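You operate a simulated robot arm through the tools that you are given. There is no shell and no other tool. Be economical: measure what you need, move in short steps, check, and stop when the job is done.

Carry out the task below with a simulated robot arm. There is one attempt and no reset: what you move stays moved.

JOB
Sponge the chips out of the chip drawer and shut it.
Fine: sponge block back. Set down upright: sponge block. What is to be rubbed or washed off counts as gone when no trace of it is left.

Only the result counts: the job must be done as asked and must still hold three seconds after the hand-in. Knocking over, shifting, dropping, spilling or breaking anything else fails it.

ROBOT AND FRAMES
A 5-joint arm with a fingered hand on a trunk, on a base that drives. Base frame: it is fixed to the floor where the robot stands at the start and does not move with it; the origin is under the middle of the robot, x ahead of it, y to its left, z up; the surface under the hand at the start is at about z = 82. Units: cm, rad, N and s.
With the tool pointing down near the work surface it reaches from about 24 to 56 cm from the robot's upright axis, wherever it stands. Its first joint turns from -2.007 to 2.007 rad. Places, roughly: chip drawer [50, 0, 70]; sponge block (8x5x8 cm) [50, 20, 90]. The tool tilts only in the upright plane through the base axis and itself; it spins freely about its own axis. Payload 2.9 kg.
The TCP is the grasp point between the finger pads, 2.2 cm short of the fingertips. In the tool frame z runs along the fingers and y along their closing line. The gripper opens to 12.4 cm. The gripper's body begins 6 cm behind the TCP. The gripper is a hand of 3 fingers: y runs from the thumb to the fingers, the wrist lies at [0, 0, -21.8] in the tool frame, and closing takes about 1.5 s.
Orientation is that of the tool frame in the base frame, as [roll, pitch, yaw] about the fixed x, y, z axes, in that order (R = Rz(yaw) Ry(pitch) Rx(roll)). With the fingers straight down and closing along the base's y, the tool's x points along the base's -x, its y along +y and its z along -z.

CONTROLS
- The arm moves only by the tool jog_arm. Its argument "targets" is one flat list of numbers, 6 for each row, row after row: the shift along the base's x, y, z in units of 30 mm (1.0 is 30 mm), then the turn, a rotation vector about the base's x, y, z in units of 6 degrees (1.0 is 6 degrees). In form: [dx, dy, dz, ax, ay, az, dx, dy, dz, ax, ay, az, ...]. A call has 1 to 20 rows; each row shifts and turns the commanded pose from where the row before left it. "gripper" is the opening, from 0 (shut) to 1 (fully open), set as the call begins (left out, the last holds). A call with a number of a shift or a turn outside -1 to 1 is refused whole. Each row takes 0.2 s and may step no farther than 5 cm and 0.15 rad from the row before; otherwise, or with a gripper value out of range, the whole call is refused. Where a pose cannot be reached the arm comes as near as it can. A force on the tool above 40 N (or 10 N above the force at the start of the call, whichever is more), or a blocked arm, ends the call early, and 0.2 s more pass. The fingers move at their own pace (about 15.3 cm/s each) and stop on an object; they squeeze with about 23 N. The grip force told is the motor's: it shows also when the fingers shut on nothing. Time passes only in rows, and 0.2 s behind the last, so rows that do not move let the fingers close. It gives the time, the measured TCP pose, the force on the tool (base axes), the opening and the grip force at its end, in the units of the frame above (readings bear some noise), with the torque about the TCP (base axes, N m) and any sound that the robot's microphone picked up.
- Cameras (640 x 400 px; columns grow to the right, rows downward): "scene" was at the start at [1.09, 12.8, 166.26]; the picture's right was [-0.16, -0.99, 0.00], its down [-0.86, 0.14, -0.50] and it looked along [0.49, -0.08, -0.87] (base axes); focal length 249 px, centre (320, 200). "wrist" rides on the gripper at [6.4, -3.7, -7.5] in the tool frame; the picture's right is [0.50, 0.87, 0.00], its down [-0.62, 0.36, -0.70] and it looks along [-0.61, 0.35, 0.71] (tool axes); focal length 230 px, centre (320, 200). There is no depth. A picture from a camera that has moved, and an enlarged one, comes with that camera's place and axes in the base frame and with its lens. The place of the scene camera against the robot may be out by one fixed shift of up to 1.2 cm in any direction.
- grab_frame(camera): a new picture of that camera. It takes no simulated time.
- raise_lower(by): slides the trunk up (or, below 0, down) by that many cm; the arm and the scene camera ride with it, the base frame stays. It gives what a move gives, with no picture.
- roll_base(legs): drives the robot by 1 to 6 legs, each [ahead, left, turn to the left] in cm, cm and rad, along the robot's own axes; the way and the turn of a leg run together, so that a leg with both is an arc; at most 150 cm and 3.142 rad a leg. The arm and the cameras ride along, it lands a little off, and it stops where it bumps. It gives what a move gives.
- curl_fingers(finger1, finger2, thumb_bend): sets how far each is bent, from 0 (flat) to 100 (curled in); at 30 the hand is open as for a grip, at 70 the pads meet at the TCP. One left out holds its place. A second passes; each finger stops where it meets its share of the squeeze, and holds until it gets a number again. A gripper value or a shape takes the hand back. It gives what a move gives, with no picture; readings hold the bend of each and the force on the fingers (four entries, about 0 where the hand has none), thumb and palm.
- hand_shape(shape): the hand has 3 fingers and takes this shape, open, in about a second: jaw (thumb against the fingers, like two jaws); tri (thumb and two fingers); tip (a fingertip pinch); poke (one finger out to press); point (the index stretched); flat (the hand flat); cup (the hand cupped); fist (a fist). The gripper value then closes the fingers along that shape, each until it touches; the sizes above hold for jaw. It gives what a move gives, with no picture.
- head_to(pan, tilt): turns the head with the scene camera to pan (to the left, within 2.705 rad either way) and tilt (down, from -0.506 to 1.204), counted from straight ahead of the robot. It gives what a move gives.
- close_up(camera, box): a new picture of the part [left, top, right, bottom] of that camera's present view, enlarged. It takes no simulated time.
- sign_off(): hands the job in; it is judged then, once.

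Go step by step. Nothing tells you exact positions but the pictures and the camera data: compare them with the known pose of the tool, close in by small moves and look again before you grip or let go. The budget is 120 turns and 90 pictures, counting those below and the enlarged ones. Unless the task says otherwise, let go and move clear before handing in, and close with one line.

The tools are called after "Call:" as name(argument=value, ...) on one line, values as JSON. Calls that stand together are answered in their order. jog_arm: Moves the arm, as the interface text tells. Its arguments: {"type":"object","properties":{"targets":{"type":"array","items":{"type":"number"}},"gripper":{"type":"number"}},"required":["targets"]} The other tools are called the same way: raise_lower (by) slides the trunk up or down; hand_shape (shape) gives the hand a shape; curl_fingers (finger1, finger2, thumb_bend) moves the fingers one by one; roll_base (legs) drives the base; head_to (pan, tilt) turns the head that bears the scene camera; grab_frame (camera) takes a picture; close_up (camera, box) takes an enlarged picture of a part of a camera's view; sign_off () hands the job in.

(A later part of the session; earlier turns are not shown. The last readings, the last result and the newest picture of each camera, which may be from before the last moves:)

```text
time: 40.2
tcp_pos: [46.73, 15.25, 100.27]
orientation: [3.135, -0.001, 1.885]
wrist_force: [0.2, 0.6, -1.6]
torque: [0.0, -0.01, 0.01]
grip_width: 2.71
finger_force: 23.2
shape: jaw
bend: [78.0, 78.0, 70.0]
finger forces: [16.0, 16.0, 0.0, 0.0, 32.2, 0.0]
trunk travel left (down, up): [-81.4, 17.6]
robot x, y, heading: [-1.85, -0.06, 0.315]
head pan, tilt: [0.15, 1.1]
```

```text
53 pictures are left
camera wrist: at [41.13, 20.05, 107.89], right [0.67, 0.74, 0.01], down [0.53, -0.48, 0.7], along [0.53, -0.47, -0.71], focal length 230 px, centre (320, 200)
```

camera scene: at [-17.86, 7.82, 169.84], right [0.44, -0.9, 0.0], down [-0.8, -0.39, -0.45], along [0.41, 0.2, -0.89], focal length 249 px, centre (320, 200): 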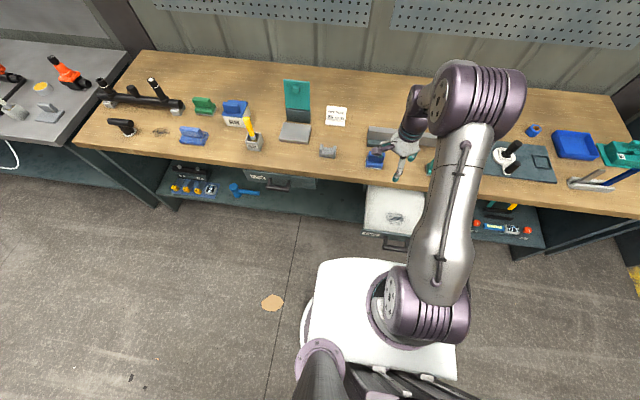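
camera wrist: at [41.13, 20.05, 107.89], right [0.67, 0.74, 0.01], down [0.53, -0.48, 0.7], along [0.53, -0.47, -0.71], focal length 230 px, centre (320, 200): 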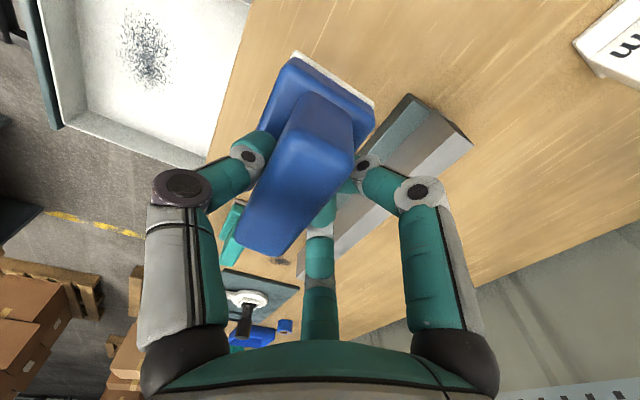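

The sponge is held. The chip patch is centred near (32.5, -3.5), the drawer floor is around z ≈ 70–71, and the patch spans roughly 12 × 8 cm. I'll reposition the base so the drawer is straight ahead.

Call:
roll_base(legs=[[-14, -13.3, 0]])

Call:
grab_frame(camera="wrist")

Call:
grab_frame(camera="scene")

```text
time: 41.8
tcp_pos: [37.37, -1.6, 100.39]
orientation: [3.133, 0.0, 1.885]
wrist_force: [0.9, -1.1, -0.7]
torque: [0.04, 0.02, -0.02]
grip_width: 2.75
finger_force: 23.2
shape: jaw
bend: [78.0, 78.0, 70.0]
finger forces: [16.0, 16.0, 0.0, 0.0, 32.1, 0.0]
trunk travel left (down, up): [-81.4, 17.6]
robot x, y, heading: [-11.37, -17.07, 0.307]
head pan, tilt: [0.15, 1.1]
```

```text
52 pictures are left
camera wrist: at [31.81, 3.25, 107.88], right [0.67, 0.74, 0.01], down [0.53, -0.48, 0.7], along [0.53, -0.47, -0.71], focal length 230 px, centre (320, 200)
```

wrist: 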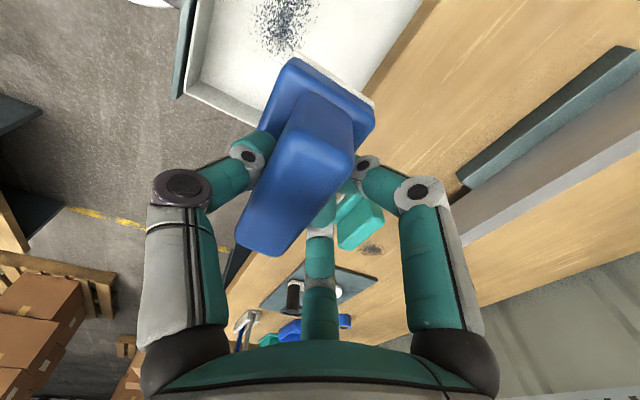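

```text
51 pictures are left
camera scene: at [-15.13, -2.81, 169.84], right [0.44, -0.9, 0.0], down [-0.8, -0.4, -0.45], along [0.41, 0.2, -0.89], focal length 249 px, centre (320, 200)
```

scene: 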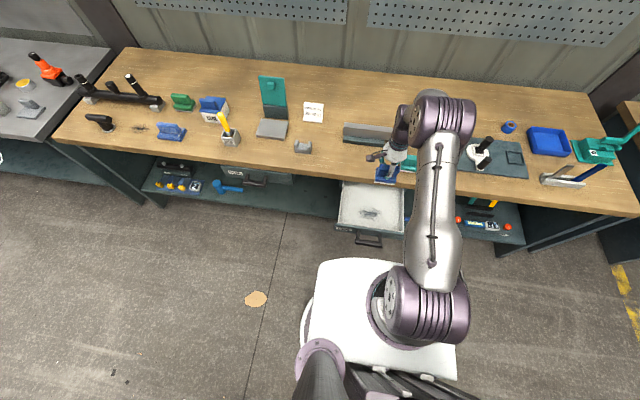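

The hand is level with the patch laterally. I'll pull back 5 cm so it's over the patch, lower the trunk 19 cm, and look.

Call:
jog_arm(targets=[-0.8, -0.25, 0, 0, 0, 0, -0.8, -0.25, 0, 0, 0, 0])

Call:
raise_lower(by=-18)

Call:
grab_frame(camera="wrist")

Call:
close_up(camera="scene", box=[310, 110, 470, 210])

```text
time: 42.4
tcp_pos: [32.69, -3.06, 100.5]
orientation: [3.134, 0.001, 1.886]
wrist_force: [-0.1, -0.2, -1.1]
torque: [0.02, -0.03, -0.02]
grip_width: 2.74
finger_force: 23.4
shape: jaw
bend: [78.0, 78.0, 70.0]
finger forces: [16.0, 16.0, 0.0, 0.0, 32.1, 0.0]
trunk travel left (down, up): [-81.4, 17.6]
robot x, y, heading: [-11.26, -17.05, 0.311]
head pan, tilt: [0.15, 1.1]
```

```text
time: 44.4
tcp_pos: [32.81, -3.05, 82.38]
orientation: [3.134, 0.0, 1.885]
wrist_force: [-0.3, 0.2, 0.7]
torque: [0.01, -0.02, -0.01]
grip_width: 2.72
finger_force: 23.5
shape: jaw
bend: [78.0, 78.0, 70.0]
finger forces: [15.9, 15.9, 0.0, 0.1, 32.2, 0.0]
trunk travel left (down, up): [-63.4, 35.6]
robot x, y, heading: [-11.19, -17.37, 0.316]
head pan, tilt: [0.15, 1.1]
```

```text
50 pictures are left
camera wrist: at [27.16, 1.81, 89.88], right [0.67, 0.74, 0.01], down [0.53, -0.48, 0.7], along [0.53, -0.47, -0.71], focal length 230 px, centre (320, 200)
```

wrist: 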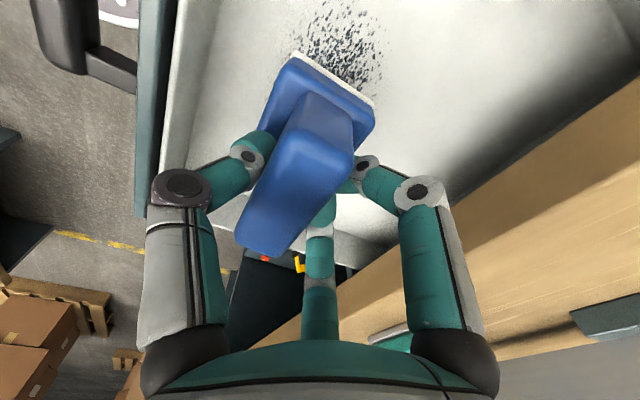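

```text
4.00 times, centred on (390, 160) of scene
camera zoom: at [-15.13, -2.79, 151.84], right [0.44, -0.9, 0.0], down [-0.8, -0.4, -0.45], along [0.41, 0.2, -0.89], focal length 996 px, centre (40, 360)
```

zoom: 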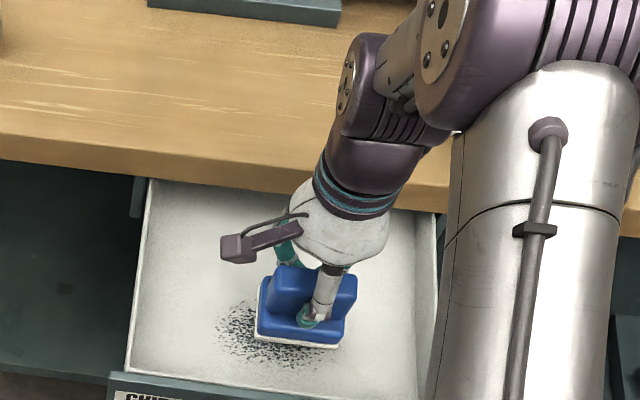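

The sponge is over the patch inside the drawer, clear of the walls and bench. I'll lower to just above the floor, then in small steps to contact.

Call:
jog_arm(targets=[0, 0, -0.6, 0, 0, 0, 0, 0, -0.6, 0, 0, 0, 0, 0, -0.4, 0, 0, 0, 0, 0, 0, 0, 0, 0])

Call:
jog_arm(targets=[0, 0, -0.1, 0, 0, 0, 0, 0, -0.1, 0, 0, 0, 0, 0, 0, 0, 0, 0])

Call:
close_up(camera="scene", box=[310, 110, 470, 210])

```text
time: 45.3
tcp_pos: [33.12, -2.88, 78.13]
orientation: [3.115, 0.0, 1.887]
wrist_force: [-1.9, 1.4, 26.9]
torque: [-0.2, 0.7, -0.05]
grip_width: 3.09
finger_force: 23.2
shape: jaw
bend: [79.0, 79.0, 70.0]
finger forces: [18.4, 18.5, 0.0, 0.1, 36.8, 0.0]
trunk travel left (down, up): [-63.4, 35.6]
robot x, y, heading: [-11.05, -16.59, 0.311]
head pan, tilt: [0.15, 1.1]
stopped in row 4: the force on the tool passed its limit at 42 N (the readings are from after the stop); the commanded pose is now the measured one
```

```text
time: 45.7
tcp_pos: [33.2, -2.83, 78.01]
orientation: [3.11, 0.0, 1.888]
wrist_force: [-1.4, 1.1, 29.7]
torque: [-0.24, 0.77, -0.06]
grip_width: 3.17
finger_force: 22.8
shape: jaw
bend: [79.0, 79.0, 70.0]
finger forces: [19.1, 18.7, 0.1, 0.1, 37.7, 0.0]
trunk travel left (down, up): [-63.4, 35.6]
robot x, y, heading: [-11.33, -16.88, 0.311]
head pan, tilt: [0.15, 1.1]
stopped in row 1: the force on the tool passed its limit at 44 N (the readings are from after the stop); the commanded pose is now the measured one
```

```text
4.00 times, centred on (390, 160) of scene
camera zoom: at [-15.46, -2.84, 151.85], right [0.44, -0.9, 0.0], down [-0.8, -0.4, -0.46], along [0.41, 0.2, -0.89], focal length 996 px, centre (40, 360)
```

zoom: 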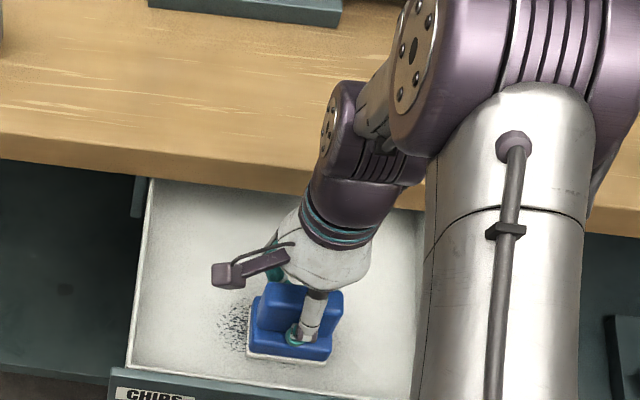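

The sponge is on the floor at TCP z ≈ 78.1. I'll ease the pressure slightly and wipe sideways along the drawer width.

Call:
jog_arm(targets=[0, 0, 0.07, 0, 0, 0, -0.11, 0.34, 0, 0, 0, 0, -0.11, 0.34, 0, 0, 0, 0, -0.11, 0.34, 0, 0, 0, 0, -0.11, 0.34, 0, 0, 0, 0])

Call:
close_up(camera="scene", box=[310, 110, 470, 210])

```text
time: 46.9
tcp_pos: [31.94, 1.22, 78.09]
orientation: [3.115, -0.004, 1.884]
wrist_force: [2.3, -5.2, 17.3]
torque: [-0.3, 0.47, 0.2]
grip_width: 3.1
finger_force: 22.3
shape: jaw
bend: [79.0, 79.0, 70.0]
finger forces: [16.3, 20.1, 0.0, 0.0, 35.3, 0.0]
trunk travel left (down, up): [-63.4, 35.6]
robot x, y, heading: [-10.59, -17.14, 0.31]
head pan, tilt: [0.15, 1.1]
```

```text
4.00 times, centred on (390, 160) of scene
camera zoom: at [-15.33, -2.97, 151.86], right [0.44, -0.9, 0.0], down [-0.8, -0.4, -0.46], along [0.41, 0.2, -0.89], focal length 996 px, centre (40, 360)
```

zoom: 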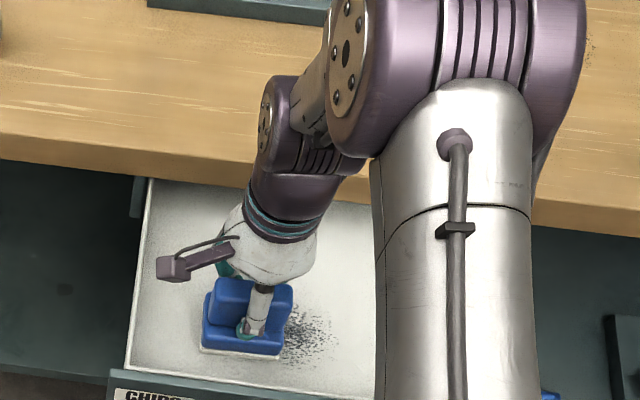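

That works: 17 N of contact and the left part is wiped. Now I'll sweep to the right across the rest.

Call:
jog_arm(targets=[0.11, -0.34, 0, 0, 0, 0, 0.11, -0.34, 0, 0, 0, 0, 0.11, -0.34, 0, 0, 0, 0, 0.11, -0.34, 0, 0, 0, 0, 0.11, -0.34, 0, 0, 0, 0, 0.11, -0.34, 0, 0, 0, 0, 0.11, -0.34, 0, 0, 0, 0, 0.11, -0.34, 0, 0, 0, 0, 0.11, -0.34, 0, 0, 0, 0])

Call:
grab_frame(camera="wrist")

Call:
close_up(camera="scene", box=[310, 110, 470, 210])

```text
time: 48.9
tcp_pos: [34.67, -7.95, 78.1]
orientation: [3.115, 0.005, 1.887]
wrist_force: [-3.0, 6.7, 21.9]
torque: [-0.08, 0.63, -0.2]
grip_width: 3.13
finger_force: 22.3
shape: jaw
bend: [79.0, 79.0, 70.0]
finger forces: [19.3, 18.5, 0.0, 0.0, 36.3, 0.1]
trunk travel left (down, up): [-63.4, 35.6]
robot x, y, heading: [-11.18, -16.95, 0.309]
head pan, tilt: [0.15, 1.1]
```

```text
46 pictures are left
camera wrist: at [28.93, -3.14, 85.49], right [0.67, 0.74, 0.02], down [0.51, -0.48, 0.71], along [0.54, -0.47, -0.7], focal length 230 px, centre (320, 200)
```

wrist: 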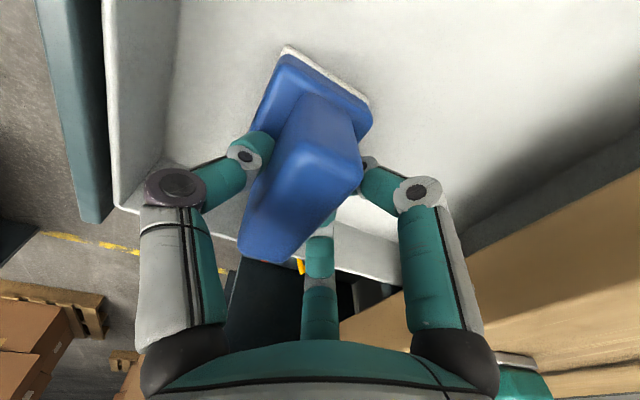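

```text
4.00 times, centred on (390, 160) of scene
camera zoom: at [-15.46, -2.71, 151.82], right [0.44, -0.9, 0.0], down [-0.8, -0.4, -0.46], along [0.41, 0.2, -0.89], focal length 996 px, centre (40, 360)
```

zoom: 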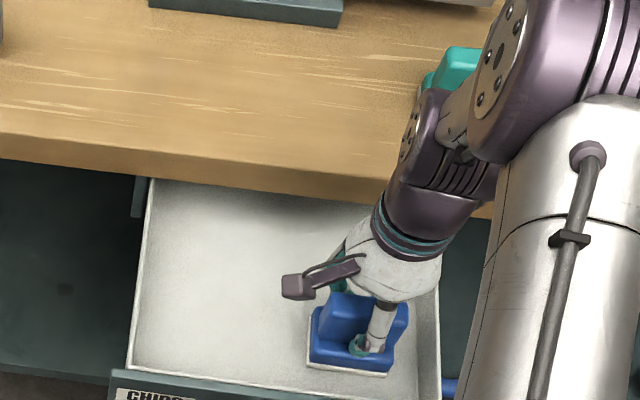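

The patch looks gone. As insurance I'll do a second pass 2.3 cm nearer the front, then lift and inspect.

Call:
jog_arm(targets=[-0.37, -0.115, 0, 0, 0, 0, -0.37, -0.115, 0, 0, 0, 0, -0.11, 0.34, 0, 0, 0, 0, -0.11, 0.34, 0, 0, 0, 0, -0.11, 0.34, 0, 0, 0, 0, -0.11, 0.34, 0, 0, 0, 0, -0.11, 0.34, 0, 0, 0, 0, -0.11, 0.34, 0, 0, 0, 0, -0.11, 0.34, 0, 0, 0, 0, -0.11, 0.34, 0, 0, 0, 0, -0.11, 0.34, 0, 0, 0, 0])

Call:
jog_arm(targets=[0.05, -0.17, 0.3, 0, 0, 0, 0.11, -0.34, 0.6, 0, 0, 0, 0.11, -0.34, 0.8, 0, 0, 0, 0, 0, 0, 0, 0, 0])

Call:
raise_lower(by=18)

Call:
close_up(camera="scene", box=[310, 150, 470, 250])

Call:
grab_frame(camera="wrist")

```text
time: 51.3
tcp_pos: [29.73, 0.51, 78.02]
orientation: [3.115, -0.005, 1.887]
wrist_force: [1.6, -5.2, 16.0]
torque: [-0.29, 0.53, 0.18]
grip_width: 3.15
finger_force: 22.7
shape: jaw
bend: [79.0, 79.0, 70.0]
finger forces: [16.6, 20.7, 0.1, 0.0, 36.8, 0.0]
trunk travel left (down, up): [-63.4, 35.6]
robot x, y, heading: [-11.13, -17.01, 0.309]
head pan, tilt: [0.15, 1.1]
```

```text
time: 52.3
tcp_pos: [30.7, -1.76, 83.22]
orientation: [3.116, 0.0, 1.886]
wrist_force: [0.1, -0.7, -0.9]
torque: [0.0, -0.02, 0.04]
grip_width: 2.93
finger_force: 22.7
shape: jaw
bend: [79.0, 79.0, 70.0]
finger forces: [15.8, 15.9, 0.0, 0.0, 29.2, 0.0]
trunk travel left (down, up): [-63.4, 35.6]
robot x, y, heading: [-11.3, -16.53, 0.307]
head pan, tilt: [0.15, 1.1]
```

```text
time: 54.3
tcp_pos: [30.67, -1.96, 101.1]
orientation: [3.118, -0.001, 1.886]
wrist_force: [-0.2, 0.1, -0.6]
torque: [0.02, -0.03, -0.01]
grip_width: 2.94
finger_force: 23.1
shape: jaw
bend: [79.0, 79.0, 70.0]
finger forces: [16.0, 15.8, 0.0, 0.0, 29.1, 0.1]
trunk travel left (down, up): [-81.4, 17.6]
robot x, y, heading: [-11.06, -17.23, 0.309]
head pan, tilt: [0.15, 1.1]
```

```text
4.00 times, centred on (390, 200) of scene
camera zoom: at [-15.11, -2.76, 169.84], right [0.44, -0.9, 0.0], down [-0.8, -0.4, -0.45], along [0.41, 0.2, -0.89], focal length 996 px, centre (40, 200)
```

zoom: 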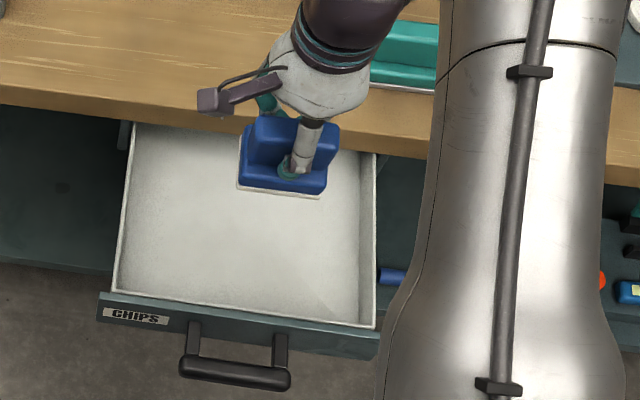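

```text
43 pictures are left
camera wrist: at [24.93, 2.83, 108.59], right [0.67, 0.74, 0.02], down [0.51, -0.48, 0.71], along [0.54, -0.46, -0.7], focal length 230 px, centre (320, 200)
```

wrist: 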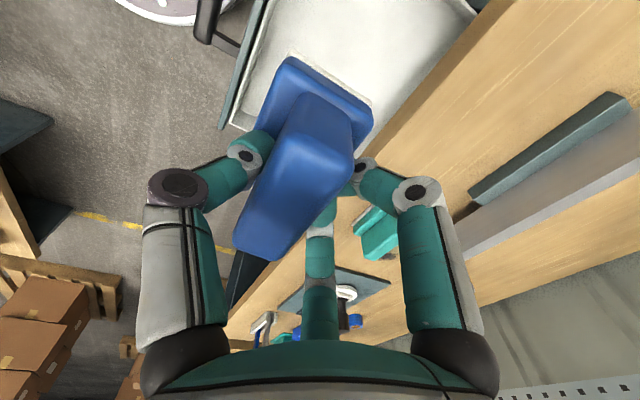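

The visible drawer floor is clean. I'll level the tool, drive back to the sponge's place, and inspect the drawer floor again from there.

Call:
jog_arm(targets=[0, 0, 0.4, -0.053, 0.163, 0])

Call:
roll_base(legs=[[14, 11.3, 0]])

Call:
grab_frame(camera="wrist")

Call:
grab_frame(camera="scene")

```text
time: 54.7
tcp_pos: [30.67, -1.8, 102.45]
orientation: [3.135, 0.001, 1.888]
wrist_force: [-0.3, 0.3, -1.2]
torque: [0.03, -0.03, 0.03]
grip_width: 2.95
finger_force: 22.6
shape: jaw
bend: [79.0, 79.0, 70.0]
finger forces: [16.1, 16.1, 0.1, 0.0, 29.2, 0.0]
trunk travel left (down, up): [-81.4, 17.6]
robot x, y, heading: [-11.37, -17.07, 0.31]
head pan, tilt: [0.15, 1.1]
```

```text
time: 56.2
tcp_pos: [41.17, 13.17, 102.43]
orientation: [3.134, -0.001, 1.886]
wrist_force: [-0.1, 0.4, -1.7]
torque: [-0.02, 0.0, 0.02]
grip_width: 2.93
finger_force: 23.1
shape: jaw
bend: [79.0, 79.0, 70.0]
finger forces: [16.1, 16.1, 0.1, 0.0, 29.2, 0.0]
trunk travel left (down, up): [-81.4, 17.6]
robot x, y, heading: [-0.41, -1.94, 0.307]
head pan, tilt: [0.15, 1.1]
```

```text
42 pictures are left
camera wrist: at [35.5, 17.98, 109.87], right [0.67, 0.74, 0.01], down [0.53, -0.48, 0.7], along [0.53, -0.47, -0.71], focal length 230 px, centre (320, 200)
```

wrist: 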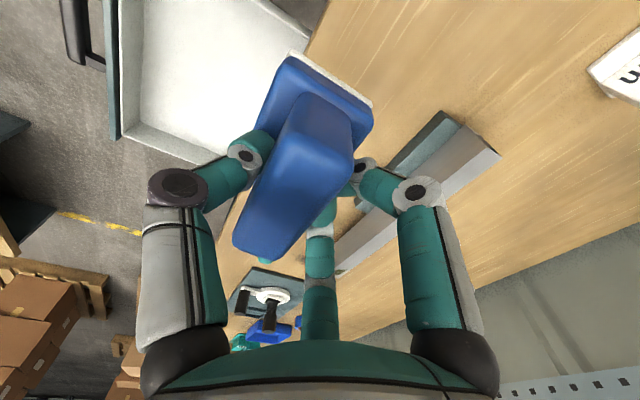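

```text
41 pictures are left
camera scene: at [-4.71, 12.33, 169.84], right [0.44, -0.9, 0.0], down [-0.8, -0.39, -0.45], along [0.41, 0.2, -0.89], focal length 249 px, centre (320, 200)
```

scene: 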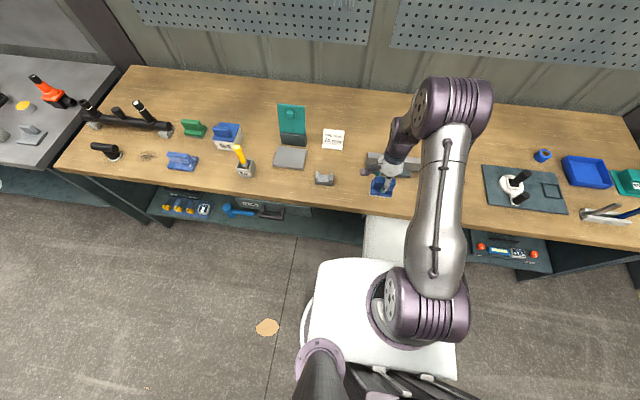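

Call:
close_up(camera="wrist", box=[100, 0, 320, 160])

Call:
jog_arm(targets=[0.955, 0.316, 0, 0, 0, 0, 0.955, 0.316, 0, 0, 0, 0, 0, 0, 0, 0, 0, 0])

```text
2.50 times, centred on (210, 80) of wrist
camera zoom: at [35.5, 17.98, 109.87], right [0.67, 0.74, 0.01], down [0.53, -0.48, 0.7], along [0.53, -0.47, -0.71], focal length 575 px, centre (595, 500)
```

zoom: 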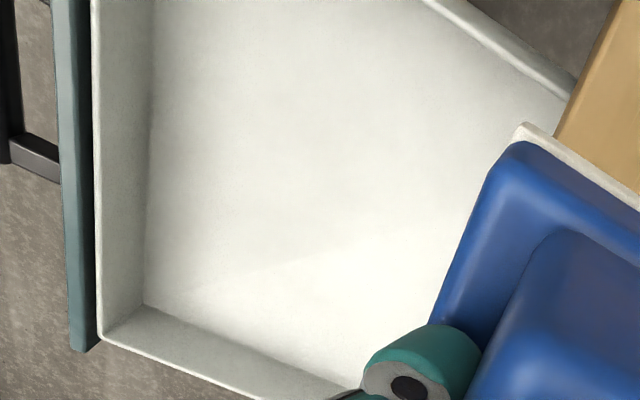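

```text
time: 57.0
tcp_pos: [46.94, 14.97, 102.54]
orientation: [3.134, 0.0, 1.886]
wrist_force: [-0.1, -0.3, -1.1]
torque: [0.03, -0.03, 0.04]
grip_width: 2.95
finger_force: 22.6
shape: jaw
bend: [79.0, 79.0, 70.0]
finger forces: [16.3, 16.4, 0.1, 0.0, 29.1, 0.0]
trunk travel left (down, up): [-81.4, 17.6]
robot x, y, heading: [-0.74, -1.85, 0.308]
head pan, tilt: [0.15, 1.1]
```

The floor is spotless, and I'm back over the sponge's original place. I'll lower it gently to the bench.

Call:
jog_arm(targets=[0, 0, -1, 0, 0, 0, 0, 0, -1, 0, 0, 0, 0, 0, -1, 0, 0, 0, 0, 0, -1, 0, 0, 0, 0, 0, -0.3, 0, 0, 0, 0, 0, 0, 0, 0, 0])

Call:
jog_arm(targets=[0, 0, -0.15, 0, 0, 0, 0, 0, -0.15, 0, 0, 0, 0, 0, 0, 0, 0, 0])

Call:
close_up(camera="scene", box=[310, 140, 470, 240])

Call:
grab_frame(camera="wrist")

```text
time: 58.4
tcp_pos: [46.76, 14.93, 89.62]
orientation: [3.134, -0.001, 1.887]
wrist_force: [-0.1, 0.8, -1.0]
torque: [0.0, -0.02, 0.0]
grip_width: 2.94
finger_force: 22.8
shape: jaw
bend: [79.0, 79.0, 70.0]
finger forces: [17.1, 17.3, 0.0, 0.0, 29.1, 0.0]
trunk travel left (down, up): [-81.4, 17.6]
robot x, y, heading: [-0.88, -1.84, 0.309]
head pan, tilt: [0.15, 1.1]
```

```text
time: 59.2
tcp_pos: [46.79, 15.01, 88.7]
orientation: [3.136, 0.0, 1.884]
wrist_force: [0.0, 0.0, -0.2]
torque: [-0.02, 0.0, -0.02]
grip_width: 2.93
finger_force: 22.9
shape: jaw
bend: [79.0, 79.0, 70.0]
finger forces: [17.2, 17.4, 0.0, 0.0, 29.1, 0.0]
trunk travel left (down, up): [-81.4, 17.6]
robot x, y, heading: [-0.71, -1.95, 0.308]
head pan, tilt: [0.15, 1.1]
```

```text
4.00 times, centred on (390, 190) of scene
camera zoom: at [-4.72, 12.32, 169.84], right [0.44, -0.9, 0.0], down [-0.8, -0.39, -0.45], along [0.41, 0.2, -0.89], focal length 996 px, centre (40, 240)
```

zoom: 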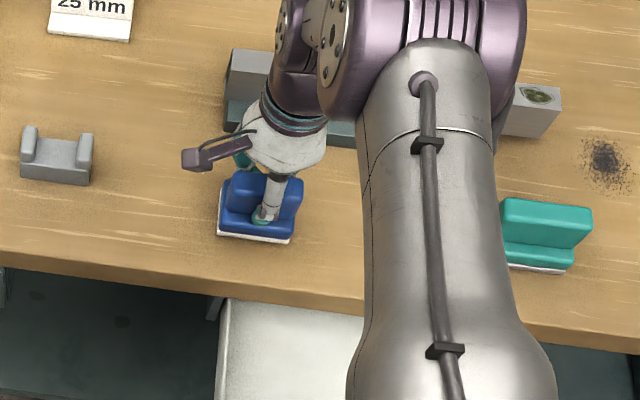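

```text
38 pictures are left
camera wrist: at [41.23, 19.82, 96.16], right [0.67, 0.74, 0.01], down [0.53, -0.48, 0.7], along [0.53, -0.47, -0.71], focal length 230 px, centre (320, 200)
```

wrist: 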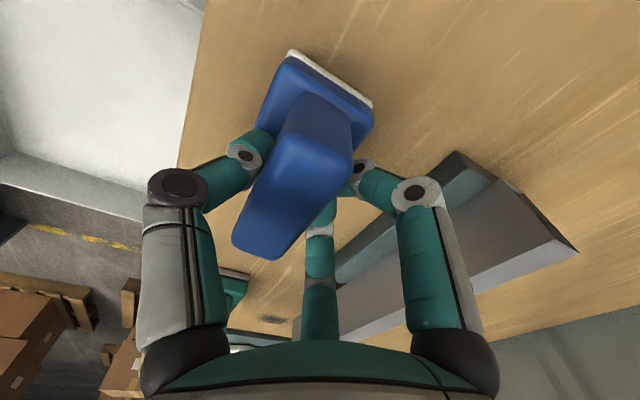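

It's about 1 cm above the bench with no contact yet. I'll continue in tiny steps.

Call:
jog_arm(targets=[0, 0, -0.1, 0, 0, 0, 0, 0, -0.1, 0, 0, 0, 0, 0, 0, 0, 0, 0])

Call:
jog_arm(targets=[0, 0, -0.07, 0, 0, 0, 0, 0, 0, 0, 0, 0])

```text
time: 60.0
tcp_pos: [46.87, 15.2, 87.98]
orientation: [3.134, 0.0, 1.884]
wrist_force: [-0.1, 0.9, -0.6]
torque: [0.01, -0.01, 0.01]
grip_width: 2.89
finger_force: 23.4
shape: jaw
bend: [79.0, 79.0, 70.0]
finger forces: [17.3, 17.4, 0.0, 0.0, 29.1, 0.0]
trunk travel left (down, up): [-81.4, 17.6]
robot x, y, heading: [-0.49, -1.77, 0.306]
head pan, tilt: [0.15, 1.1]
```

```text
time: 60.6
tcp_pos: [46.77, 15.21, 87.68]
orientation: [3.136, 0.0, 1.884]
wrist_force: [-0.5, 0.0, -0.3]
torque: [0.01, 0.0, 0.01]
grip_width: 2.95
finger_force: 23.0
shape: jaw
bend: [79.0, 79.0, 70.0]
finger forces: [17.3, 17.5, 0.0, 0.1, 29.1, 0.0]
trunk travel left (down, up): [-81.4, 17.6]
robot x, y, heading: [-0.54, -1.95, 0.313]
head pan, tilt: [0.15, 1.1]
```

Call:
jog_arm(targets=[0, 0, -0.07, 0, 0, 0, 0, 0, 0, 0, 0, 0])

Call:
jog_arm(targets=[0, 0, -0.07, 0, 0, 0, 0, 0, 0, 0, 0, 0])

Call:
close_up(camera="scene", box=[340, 160, 420, 210])

```text
time: 61.2
tcp_pos: [46.79, 14.94, 87.71]
orientation: [3.133, 0.0, 1.885]
wrist_force: [1.7, 1.0, 6.9]
torque: [-0.02, 0.14, -0.04]
grip_width: 2.94
finger_force: 22.6
shape: jaw
bend: [79.0, 79.0, 70.0]
finger forces: [18.7, 18.7, 0.1, 0.1, 29.4, 0.0]
trunk travel left (down, up): [-81.4, 17.6]
robot x, y, heading: [-0.63, -1.73, 0.308]
head pan, tilt: [0.15, 1.1]
```

```text
time: 61.8
tcp_pos: [46.94, 15.13, 87.43]
orientation: [3.131, 0.0, 1.884]
wrist_force: [6.8, 2.8, 20.4]
torque: [-0.14, 0.36, -0.05]
grip_width: 2.96
finger_force: 22.7
shape: jaw
bend: [79.0, 79.0, 70.0]
finger forces: [22.5, 22.3, 0.1, 0.0, 31.3, 0.0]
trunk travel left (down, up): [-81.4, 17.6]
robot x, y, heading: [-1.05, -2.17, 0.307]
head pan, tilt: [0.15, 1.1]
```

```text
8.00 times, centred on (380, 185) of scene
camera zoom: at [-4.85, 12.3, 169.86], right [0.44, -0.9, 0.0], down [-0.8, -0.39, -0.45], along [0.41, 0.2, -0.89], focal length 1993 px, centre (-160, 320)
```

zoom: 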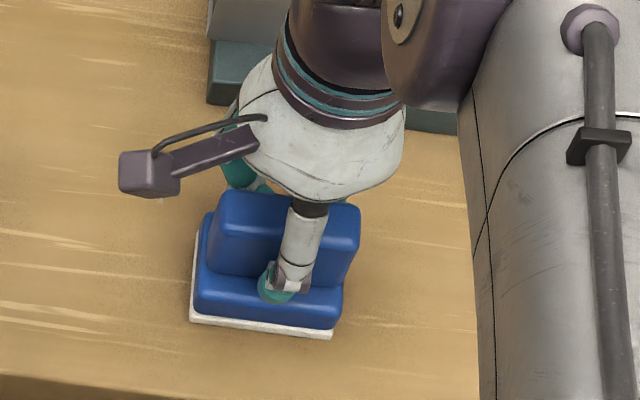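

It's firmly on the bench. I'll ease the press a touch, open the hand and lift away.

Call:
jog_arm(targets=[0, 0, 0.06, 0, 0, 0])

Call:
jog_arm(targets=[0, 0, 0, 0, 0, 0, 0, 0, 0, 0, 0, 0, 0, 0, 0, 0, 0, 0, 0, 0, 0, 0, 0, 0, 0, 0, 0, 0, 0, 0, 0, 0, 0, 0, 0, 0], gripper=0.6)

Call:
grab_frame(camera="wrist")

```text
time: 62.2
tcp_pos: [46.69, 14.97, 87.57]
orientation: [3.136, 0.0, 1.885]
wrist_force: [2.9, 1.7, 12.1]
torque: [-0.15, 0.34, 0.0]
grip_width: 2.95
finger_force: 23.2
shape: jaw
bend: [79.0, 79.0, 70.0]
finger forces: [19.9, 19.5, 0.1, 0.1, 31.1, 0.0]
trunk travel left (down, up): [-81.4, 17.6]
robot x, y, heading: [-0.63, -2.07, 0.308]
head pan, tilt: [0.15, 1.1]
```

```text
time: 63.6
tcp_pos: [46.85, 15.09, 87.49]
orientation: [3.136, 0.0, 1.884]
wrist_force: [-0.5, 0.2, -0.7]
torque: [0.0, 0.01, 0.02]
grip_width: 7.36
finger_force: 0.1
shape: jaw
bend: [32.0, 32.0, 70.0]
finger forces: [0.0, 0.0, 0.1, 0.0, 0.0, 0.0]
trunk travel left (down, up): [-81.4, 17.6]
robot x, y, heading: [-0.6, -1.82, 0.305]
head pan, tilt: [0.15, 1.1]
```

```text
36 pictures are left
camera wrist: at [41.2, 19.84, 94.96], right [0.67, 0.74, 0.01], down [0.53, -0.48, 0.7], along [0.53, -0.47, -0.71], focal length 230 px, centre (320, 200)
```

wrist: 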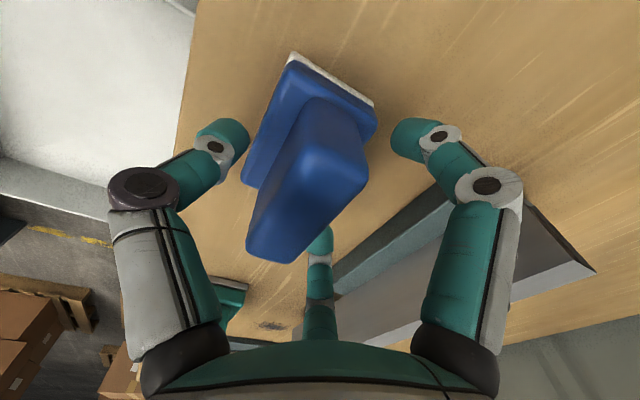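

The sponge stands exactly where it was. I'll lift clear and back away to the handle-approach station.

Call:
jog_arm(targets=[0, 0, 0.5, 0, 0, 0, 0, 0, 1, 0, 0, 0, 0, 0, 1, 0, 0, 0, 0, 0, 1, 0, 0, 0, 0, 0, 1, 0, 0, 0, 0, 0, 1, 0, 0, 0, 0, 0, 1, 0, 0, 0, 0, 0, 0.9, 0, 0, 0])

Call:
roll_base(legs=[[-42, -10.5, 0]])

Call:
grab_frame(camera="scene")

```text
time: 65.4
tcp_pos: [46.93, 14.95, 109.7]
orientation: [3.134, 0.0, 1.885]
wrist_force: [0.5, -0.2, 0.9]
torque: [-0.02, -0.01, 0.01]
grip_width: 7.4
finger_force: 0.0
shape: jaw
bend: [32.0, 32.0, 70.0]
finger forces: [0.0, 0.0, 0.1, 0.0, 0.1, 0.0]
trunk travel left (down, up): [-81.4, 17.6]
robot x, y, heading: [-0.66, -1.7, 0.309]
head pan, tilt: [0.15, 1.1]
```

```text
time: 68.1
tcp_pos: [9.37, -7.79, 109.54]
orientation: [3.135, 0.0, 1.88]
wrist_force: [-0.1, -1.0, -0.5]
torque: [-0.03, -0.02, 0.04]
grip_width: 7.4
finger_force: 0.1
shape: jaw
bend: [32.0, 32.0, 70.0]
finger forces: [0.0, 0.1, 0.0, 0.0, 0.0, 0.1]
trunk travel left (down, up): [-81.4, 17.6]
robot x, y, heading: [-38.76, -24.68, 0.306]
head pan, tilt: [0.15, 1.1]
```

```text
35 pictures are left
camera scene: at [-42.47, -10.26, 169.84], right [0.44, -0.9, 0.0], down [-0.8, -0.39, -0.45], along [0.41, 0.2, -0.89], focal length 249 px, centre (320, 200)
```

scene: 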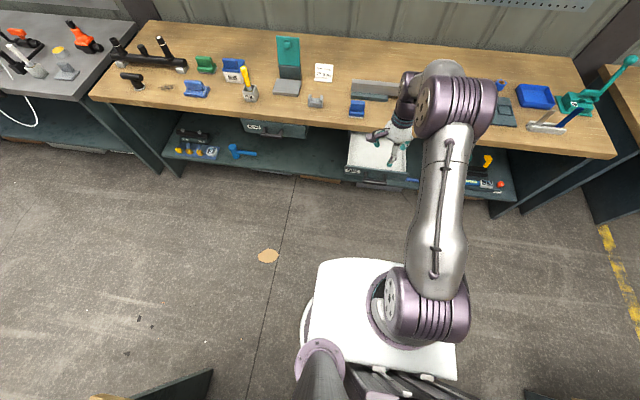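

Now I'll tilt the hand forward again at the standoff for the handle.

Call:
jog_arm(targets=[-0.41, -0.46, 0, 0, 0, 0, -0.41, -0.46, 0, 0, 0, 0, 0, 0, 0, 0.303, -0.953, 0, 0, 0, 0, 0.303, -0.953, 0, 0, 0, 0, 0.303, -0.953, 0, 0, 0, 0, 0.303, -0.953, 0, 0, 0, 0, 0.303, -0.953, 0, 0, 0, 0, 0.303, -0.953, 0, 0, 0, 0, 0.303, -0.953, 0, 0, 0, 0, 0.303, -0.953, 0, 0, 0, 0, 0.303, -0.953, 0, 0, 0, 0, 0.303, -0.953, 0, 0, 0, 0, 0.303, -0.953, 0, 0, 0, 0, 0.303, -0.953, 0], gripper=0.45)

Call:
raise_lower(by=-34.2)

Call:
grab_frame(camera="wrist")

```text
time: 71.1
tcp_pos: [6.63, -10.29, 109.63]
orientation: [1.878, 0.005, 1.875]
wrist_force: [0.6, 0.3, 0.1]
torque: [0.02, 0.01, 0.0]
grip_width: 5.63
finger_force: 0.1
shape: jaw
bend: [39.0, 39.0, 70.0]
finger forces: [0.0, 0.1, 0.0, 0.0, 0.1, 0.0]
trunk travel left (down, up): [-81.4, 17.6]
robot x, y, heading: [-38.45, -24.54, 0.304]
head pan, tilt: [0.15, 1.1]
```

```text
time: 74.4
tcp_pos: [6.73, -10.36, 75.43]
orientation: [1.879, 0.005, 1.873]
wrist_force: [0.5, -0.5, -0.3]
torque: [0.01, -0.01, -0.03]
grip_width: 5.62
finger_force: 0.0
shape: jaw
bend: [39.0, 39.0, 70.0]
finger forces: [0.0, 0.0, 0.0, 0.1, 0.0, 0.1]
trunk travel left (down, up): [-47.2, 51.8]
robot x, y, heading: [-38.63, -24.29, 0.311]
head pan, tilt: [0.15, 1.1]
```

```text
34 pictures are left
camera wrist: at [-3.15, -6.74, 74.17], right [0.1, 0.56, 0.82], down [-0.35, -0.75, 0.55], along [0.93, -0.34, 0.12], focal length 230 px, centre (320, 200)
```

wrist: 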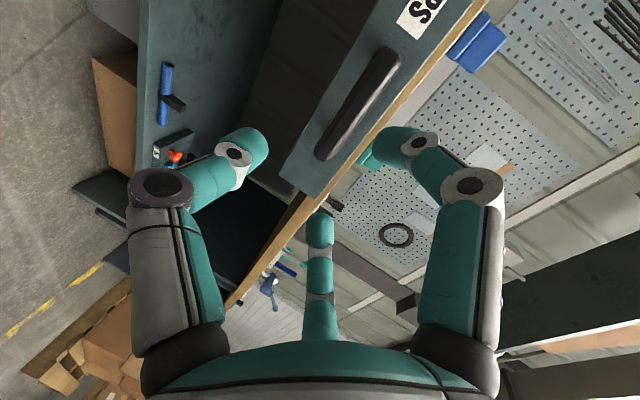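

The handle again lies between thumb and fingers. I'll drive ahead 9.5 cm, check, then the remaining 4 cm.

Call:
roll_base(legs=[[9.5, 0, 0]])

Call:
grab_frame(camera="wrist")

```text
time: 75.5
tcp_pos: [15.79, -7.25, 75.4]
orientation: [1.878, 0.005, 1.876]
wrist_force: [-0.2, -0.3, -0.3]
torque: [0.03, -0.01, 0.02]
grip_width: 5.6
finger_force: 0.0
shape: jaw
bend: [39.0, 39.0, 70.0]
finger forces: [0.1, 0.0, 0.0, 0.1, 0.0, 0.0]
trunk travel left (down, up): [-47.2, 51.8]
robot x, y, heading: [-29.61, -21.31, 0.308]
head pan, tilt: [0.15, 1.1]
```

```text
33 pictures are left
camera wrist: at [5.97, -3.79, 74.13], right [0.1, 0.56, 0.82], down [-0.35, -0.75, 0.56], along [0.93, -0.34, 0.12], focal length 230 px, centre (320, 200)
```

wrist: 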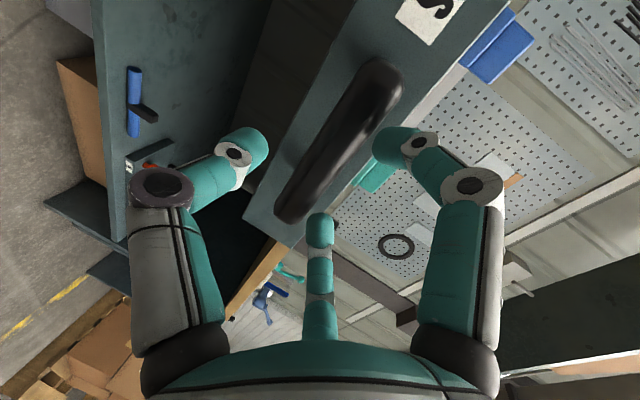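

Call:
roll_base(legs=[[4.3, -0.4, 0]])

Call:
jog_arm(targets=[0, 0, 0, 0, 0, 0, 0, 0, 0, 0, 0, 0, 0, 0, 0, 0, 0, 0, 0, 0, 0, 0, 0, 0, 0, 0, 0, 0, 0, 0, 0, 0, 0, 0, 0, 0, 0, 0, 0, 0, 0, 0, 0, 0, 0, 0, 0, 0], gripper=0)

Call:
grab_frame(camera="wrist")

```text
time: 76.4
tcp_pos: [20.06, -6.43, 75.46]
orientation: [1.877, 0.005, 1.875]
wrist_force: [-0.2, -0.3, -0.9]
torque: [0.0, 0.01, 0.05]
grip_width: 5.62
finger_force: 0.1
shape: jaw
bend: [39.0, 39.0, 70.0]
finger forces: [0.0, 0.0, 0.0, 0.1, 0.0, 0.1]
trunk travel left (down, up): [-47.2, 51.8]
robot x, y, heading: [-24.77, -20.46, 0.308]
head pan, tilt: [0.15, 1.1]
```

```text
time: 78.2
tcp_pos: [20.05, -6.36, 75.44]
orientation: [1.879, 0.007, 1.876]
wrist_force: [1.9, -0.2, -11.8]
torque: [0.0, -0.03, 0.02]
grip_width: 0.73
finger_force: 23.6
shape: jaw
bend: [70.0, 70.0, 72.0]
finger forces: [4.5, 4.4, 0.1, 0.0, 22.2, 0.0]
trunk travel left (down, up): [-47.2, 51.8]
robot x, y, heading: [-25.2, -20.91, 0.303]
head pan, tilt: [0.15, 1.1]
```

```text
32 pictures are left
camera wrist: at [10.19, -2.87, 74.09], right [0.1, 0.56, 0.82], down [-0.35, -0.75, 0.56], along [0.93, -0.34, 0.12], focal length 230 px, centre (320, 200)
```

wrist: 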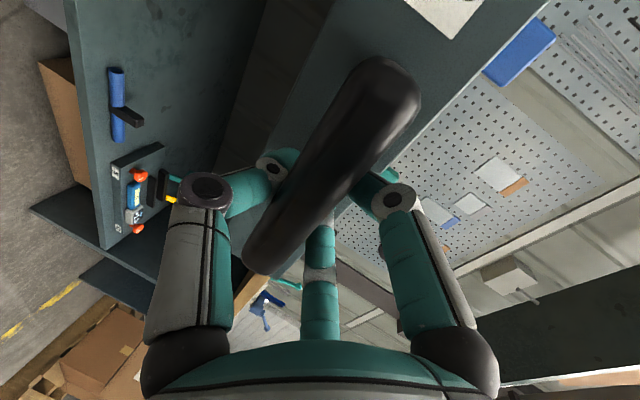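

The handle is held again. I'll push the drawer in, first 15 cm, then until it stops.

Call:
roll_base(legs=[[15, 0, 0]])

Call:
grab_frame(camera="wrist")

```text
time: 79.6
tcp_pos: [34.07, -1.85, 75.38]
orientation: [1.881, 0.003, 1.881]
wrist_force: [2.1, -9.2, -17.4]
torque: [-0.1, 0.01, -0.03]
grip_width: 0.75
finger_force: 23.5
shape: jaw
bend: [70.0, 70.0, 73.0]
finger forces: [3.1, 2.5, 0.0, 0.1, 21.0, 0.0]
trunk travel left (down, up): [-47.2, 51.8]
robot x, y, heading: [-11.34, -16.05, 0.313]
head pan, tilt: [0.15, 1.1]
```

```text
31 pictures are left
camera wrist: at [24.1, 1.63, 74.07], right [0.1, 0.56, 0.82], down [-0.35, -0.76, 0.56], along [0.93, -0.34, 0.12], focal length 230 px, centre (320, 200)
```

wrist: 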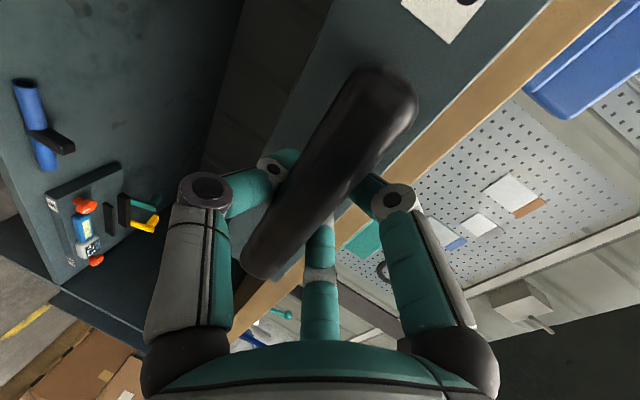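

Call:
roll_base(legs=[[3, 0, 0]])

Call:
roll_base(legs=[[1.5, 0, 0]])

Call:
grab_frame(camera="scene")

```text
time: 80.4
tcp_pos: [36.72, -0.94, 75.23]
orientation: [1.881, 0.004, 1.879]
wrist_force: [0.9, -6.4, -16.4]
torque: [-0.09, 0.02, -0.04]
grip_width: 0.74
finger_force: 23.2
shape: jaw
bend: [70.0, 70.0, 74.0]
finger forces: [3.1, 2.7, 0.0, 0.1, 20.7, 0.0]
trunk travel left (down, up): [-47.2, 51.8]
robot x, y, heading: [-8.51, -15.16, 0.314]
head pan, tilt: [0.15, 1.1]
```

```text
time: 81.2
tcp_pos: [38.11, -0.59, 75.37]
orientation: [1.883, 0.004, 1.879]
wrist_force: [1.1, -5.5, -17.3]
torque: [-0.06, 0.03, 0.03]
grip_width: 0.73
finger_force: 23.0
shape: jaw
bend: [70.0, 70.0, 74.0]
finger forces: [3.3, 2.8, 0.0, 0.1, 20.4, 0.0]
trunk travel left (down, up): [-47.2, 51.8]
robot x, y, heading: [-6.83, -14.91, 0.311]
head pan, tilt: [0.15, 1.1]
```

```text
30 pictures are left
camera scene: at [-10.91, -0.74, 135.64], right [0.44, -0.9, 0.0], down [-0.8, -0.4, -0.45], along [0.4, 0.2, -0.89], focal length 249 px, centre (320, 200)
```

scene: 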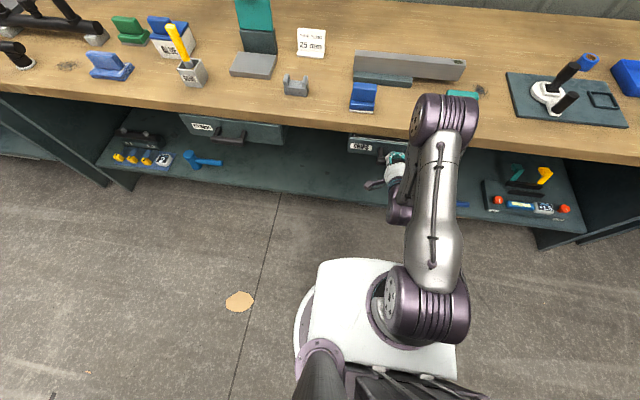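

It's nearly home with no end stop felt yet. I'll push a bit more.

Call:
roll_base(legs=[[1.2, 0, 0]])

Call:
close_up(camera="scene", box=[170, 80, 430, 210])

```text
time: 81.9
tcp_pos: [39.38, -0.19, 75.25]
orientation: [1.884, 0.004, 1.877]
wrist_force: [1.9, -3.4, -16.1]
torque: [-0.02, 0.0, 0.06]
grip_width: 0.75
finger_force: 23.1
shape: jaw
bend: [70.0, 70.0, 74.0]
finger forces: [3.7, 3.3, 0.2, 0.1, 20.6, 0.0]
trunk travel left (down, up): [-47.2, 51.8]
robot x, y, heading: [-6.24, -14.66, 0.307]
head pan, tilt: [0.15, 1.1]
```

```text
2.46 times, centred on (300, 145) of scene
camera zoom: at [-9.79, -0.35, 135.64], right [0.44, -0.9, 0.0], down [-0.8, -0.4, -0.45], along [0.4, 0.2, -0.89], focal length 613 px, centre (369, 335)
```

zoom: 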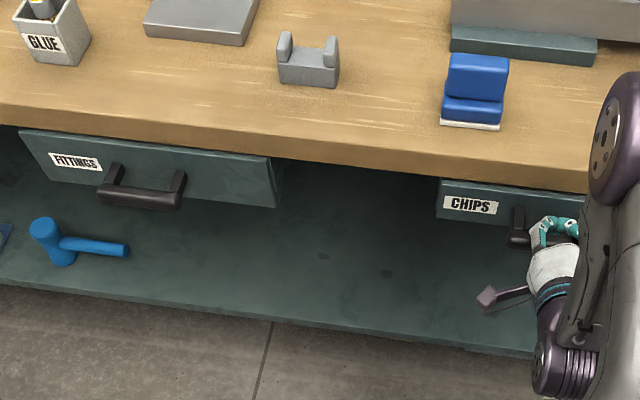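

Call:
roll_base(legs=[[1.2, 0, 0]])

Call:
roll_base(legs=[[1.2, 0, 0]])

Call:
close_up(camera="scene", box=[170, 80, 430, 210])

```text
time: 82.7
tcp_pos: [40.2, 0.14, 75.13]
orientation: [1.887, 0.005, 1.878]
wrist_force: [-11.4, -5.0, -23.9]
torque: [0.03, -0.11, 0.0]
grip_width: 0.69
finger_force: 23.2
shape: jaw
bend: [70.0, 70.0, 77.0]
finger forces: [0.0, 0.1, 0.1, 0.0, 17.0, 0.1]
trunk travel left (down, up): [-47.2, 51.8]
robot x, y, heading: [-5.13, -13.84, 0.316]
head pan, tilt: [0.15, 1.1]
```

```text
time: 83.5
tcp_pos: [40.19, 0.15, 74.83]
orientation: [1.909, 0.005, 1.878]
wrist_force: [-11.9, -2.4, -0.7]
torque: [0.01, -0.11, 0.04]
grip_width: 0.64
finger_force: 22.6
shape: jaw
bend: [70.0, 70.0, 75.0]
finger forces: [0.0, 0.0, 0.1, 0.0, 4.3, 0.0]
trunk travel left (down, up): [-47.2, 51.8]
robot x, y, heading: [-4.69, -13.86, 0.313]
head pan, tilt: [0.15, 1.1]
stopped in leg 1: the force on the tool passed its limit at 49 N (the readings are from after the stop); the commanded pose is now the measured one
```

```text
2.46 times, centred on (300, 145) of scene
camera zoom: at [-8.48, 0.15, 135.65], right [0.44, -0.9, 0.0], down [-0.8, -0.4, -0.46], along [0.41, 0.2, -0.89], focal length 613 px, centre (369, 335)
```

zoom: 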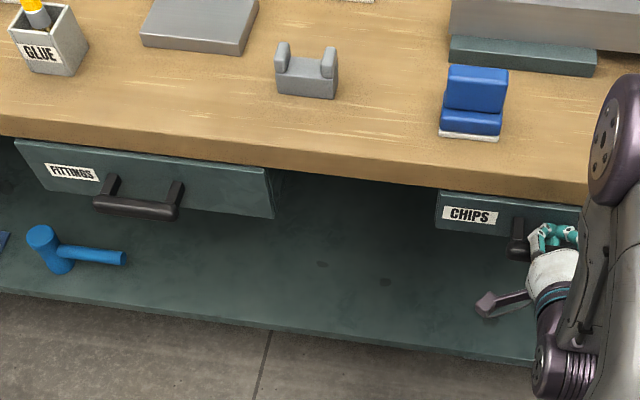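

The drawer has hit its end stop. I'll open the hand and check for free clearance around the bar before withdrawing.

Call:
jog_arm(targets=[0, 0, 0, 0, 0, 0, 0, 0, 0, 0, 0, 0, 0, 0, 0, 0, 0, 0, 0, 0, 0, 0, 0, 0, 0, 0, 0, 0, 0, 0, 0, 0, 0, 0, 0, 0], gripper=0.45)

Call:
grab_frame(camera="wrist")

```text
time: 84.9
tcp_pos: [40.38, 0.16, 74.79]
orientation: [1.91, 0.004, 1.879]
wrist_force: [-21.2, -7.0, -6.8]
torque: [-0.02, 0.0, 0.02]
grip_width: 4.99
finger_force: 0.1
shape: jaw
bend: [81.0, 81.0, 70.0]
finger forces: [11.2, 11.4, 0.1, 0.0, 0.1, 0.1]
trunk travel left (down, up): [-47.2, 51.8]
robot x, y, heading: [-4.48, -14.1, 0.315]
head pan, tilt: [0.15, 1.1]
```

```text
27 pictures are left
camera wrist: at [30.34, 3.65, 73.75], right [0.12, 0.57, 0.81], down [-0.33, -0.75, 0.57], along [0.94, -0.34, 0.1], focal length 230 px, centre (320, 200)
```

wrist: 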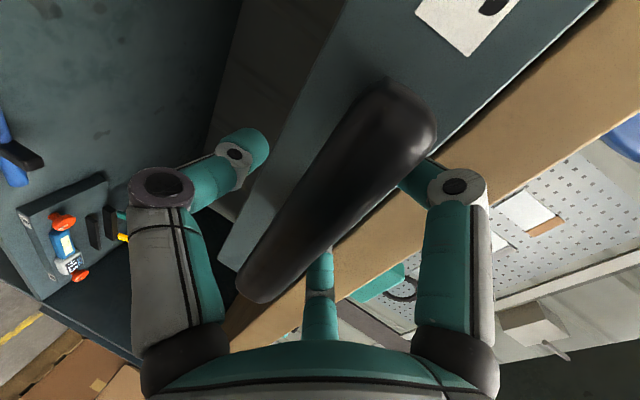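

The upper fingers are still pressing against the drawer front as they try to open. I'll back the hand off about 1 cm to give them room.

Call:
jog_arm(targets=[-0.1, -0.03, 0, 0, 0, 0, -0.1, -0.03, 0, 0, 0, 0, -0.1, -0.03, 0, 0, 0, 0, 0, 0, 0, 0, 0, 0, 0, 0, 0, 0, 0, 0])

Call:
grab_frame(camera="wrist")

```text
time: 86.1
tcp_pos: [39.6, 0.01, 74.78]
orientation: [1.906, 0.007, 1.878]
wrist_force: [1.0, 2.4, 2.5]
torque: [-0.09, -0.07, 0.1]
grip_width: 5.51
finger_force: 0.1
shape: jaw
bend: [39.0, 40.0, 70.0]
finger forces: [0.1, 3.5, 0.0, 0.0, 0.1, 0.0]
trunk travel left (down, up): [-47.2, 51.8]
robot x, y, heading: [-4.58, -13.96, 0.313]
head pan, tilt: [0.15, 1.1]
```

```text
26 pictures are left
camera wrist: at [29.66, 3.43, 73.74], right [0.12, 0.57, 0.81], down [-0.33, -0.75, 0.57], along [0.94, -0.34, 0.1], focal length 230 px, centre (320, 200)
```

wrist: 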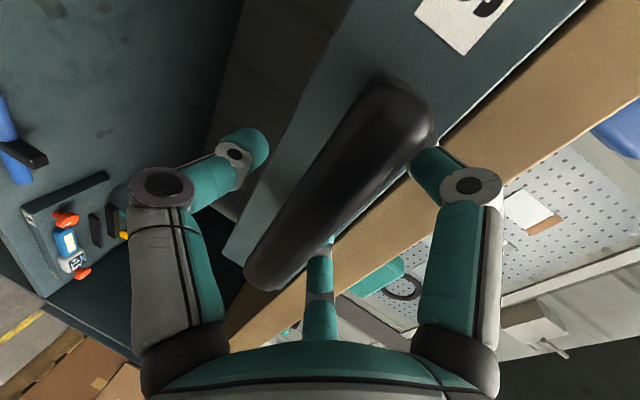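

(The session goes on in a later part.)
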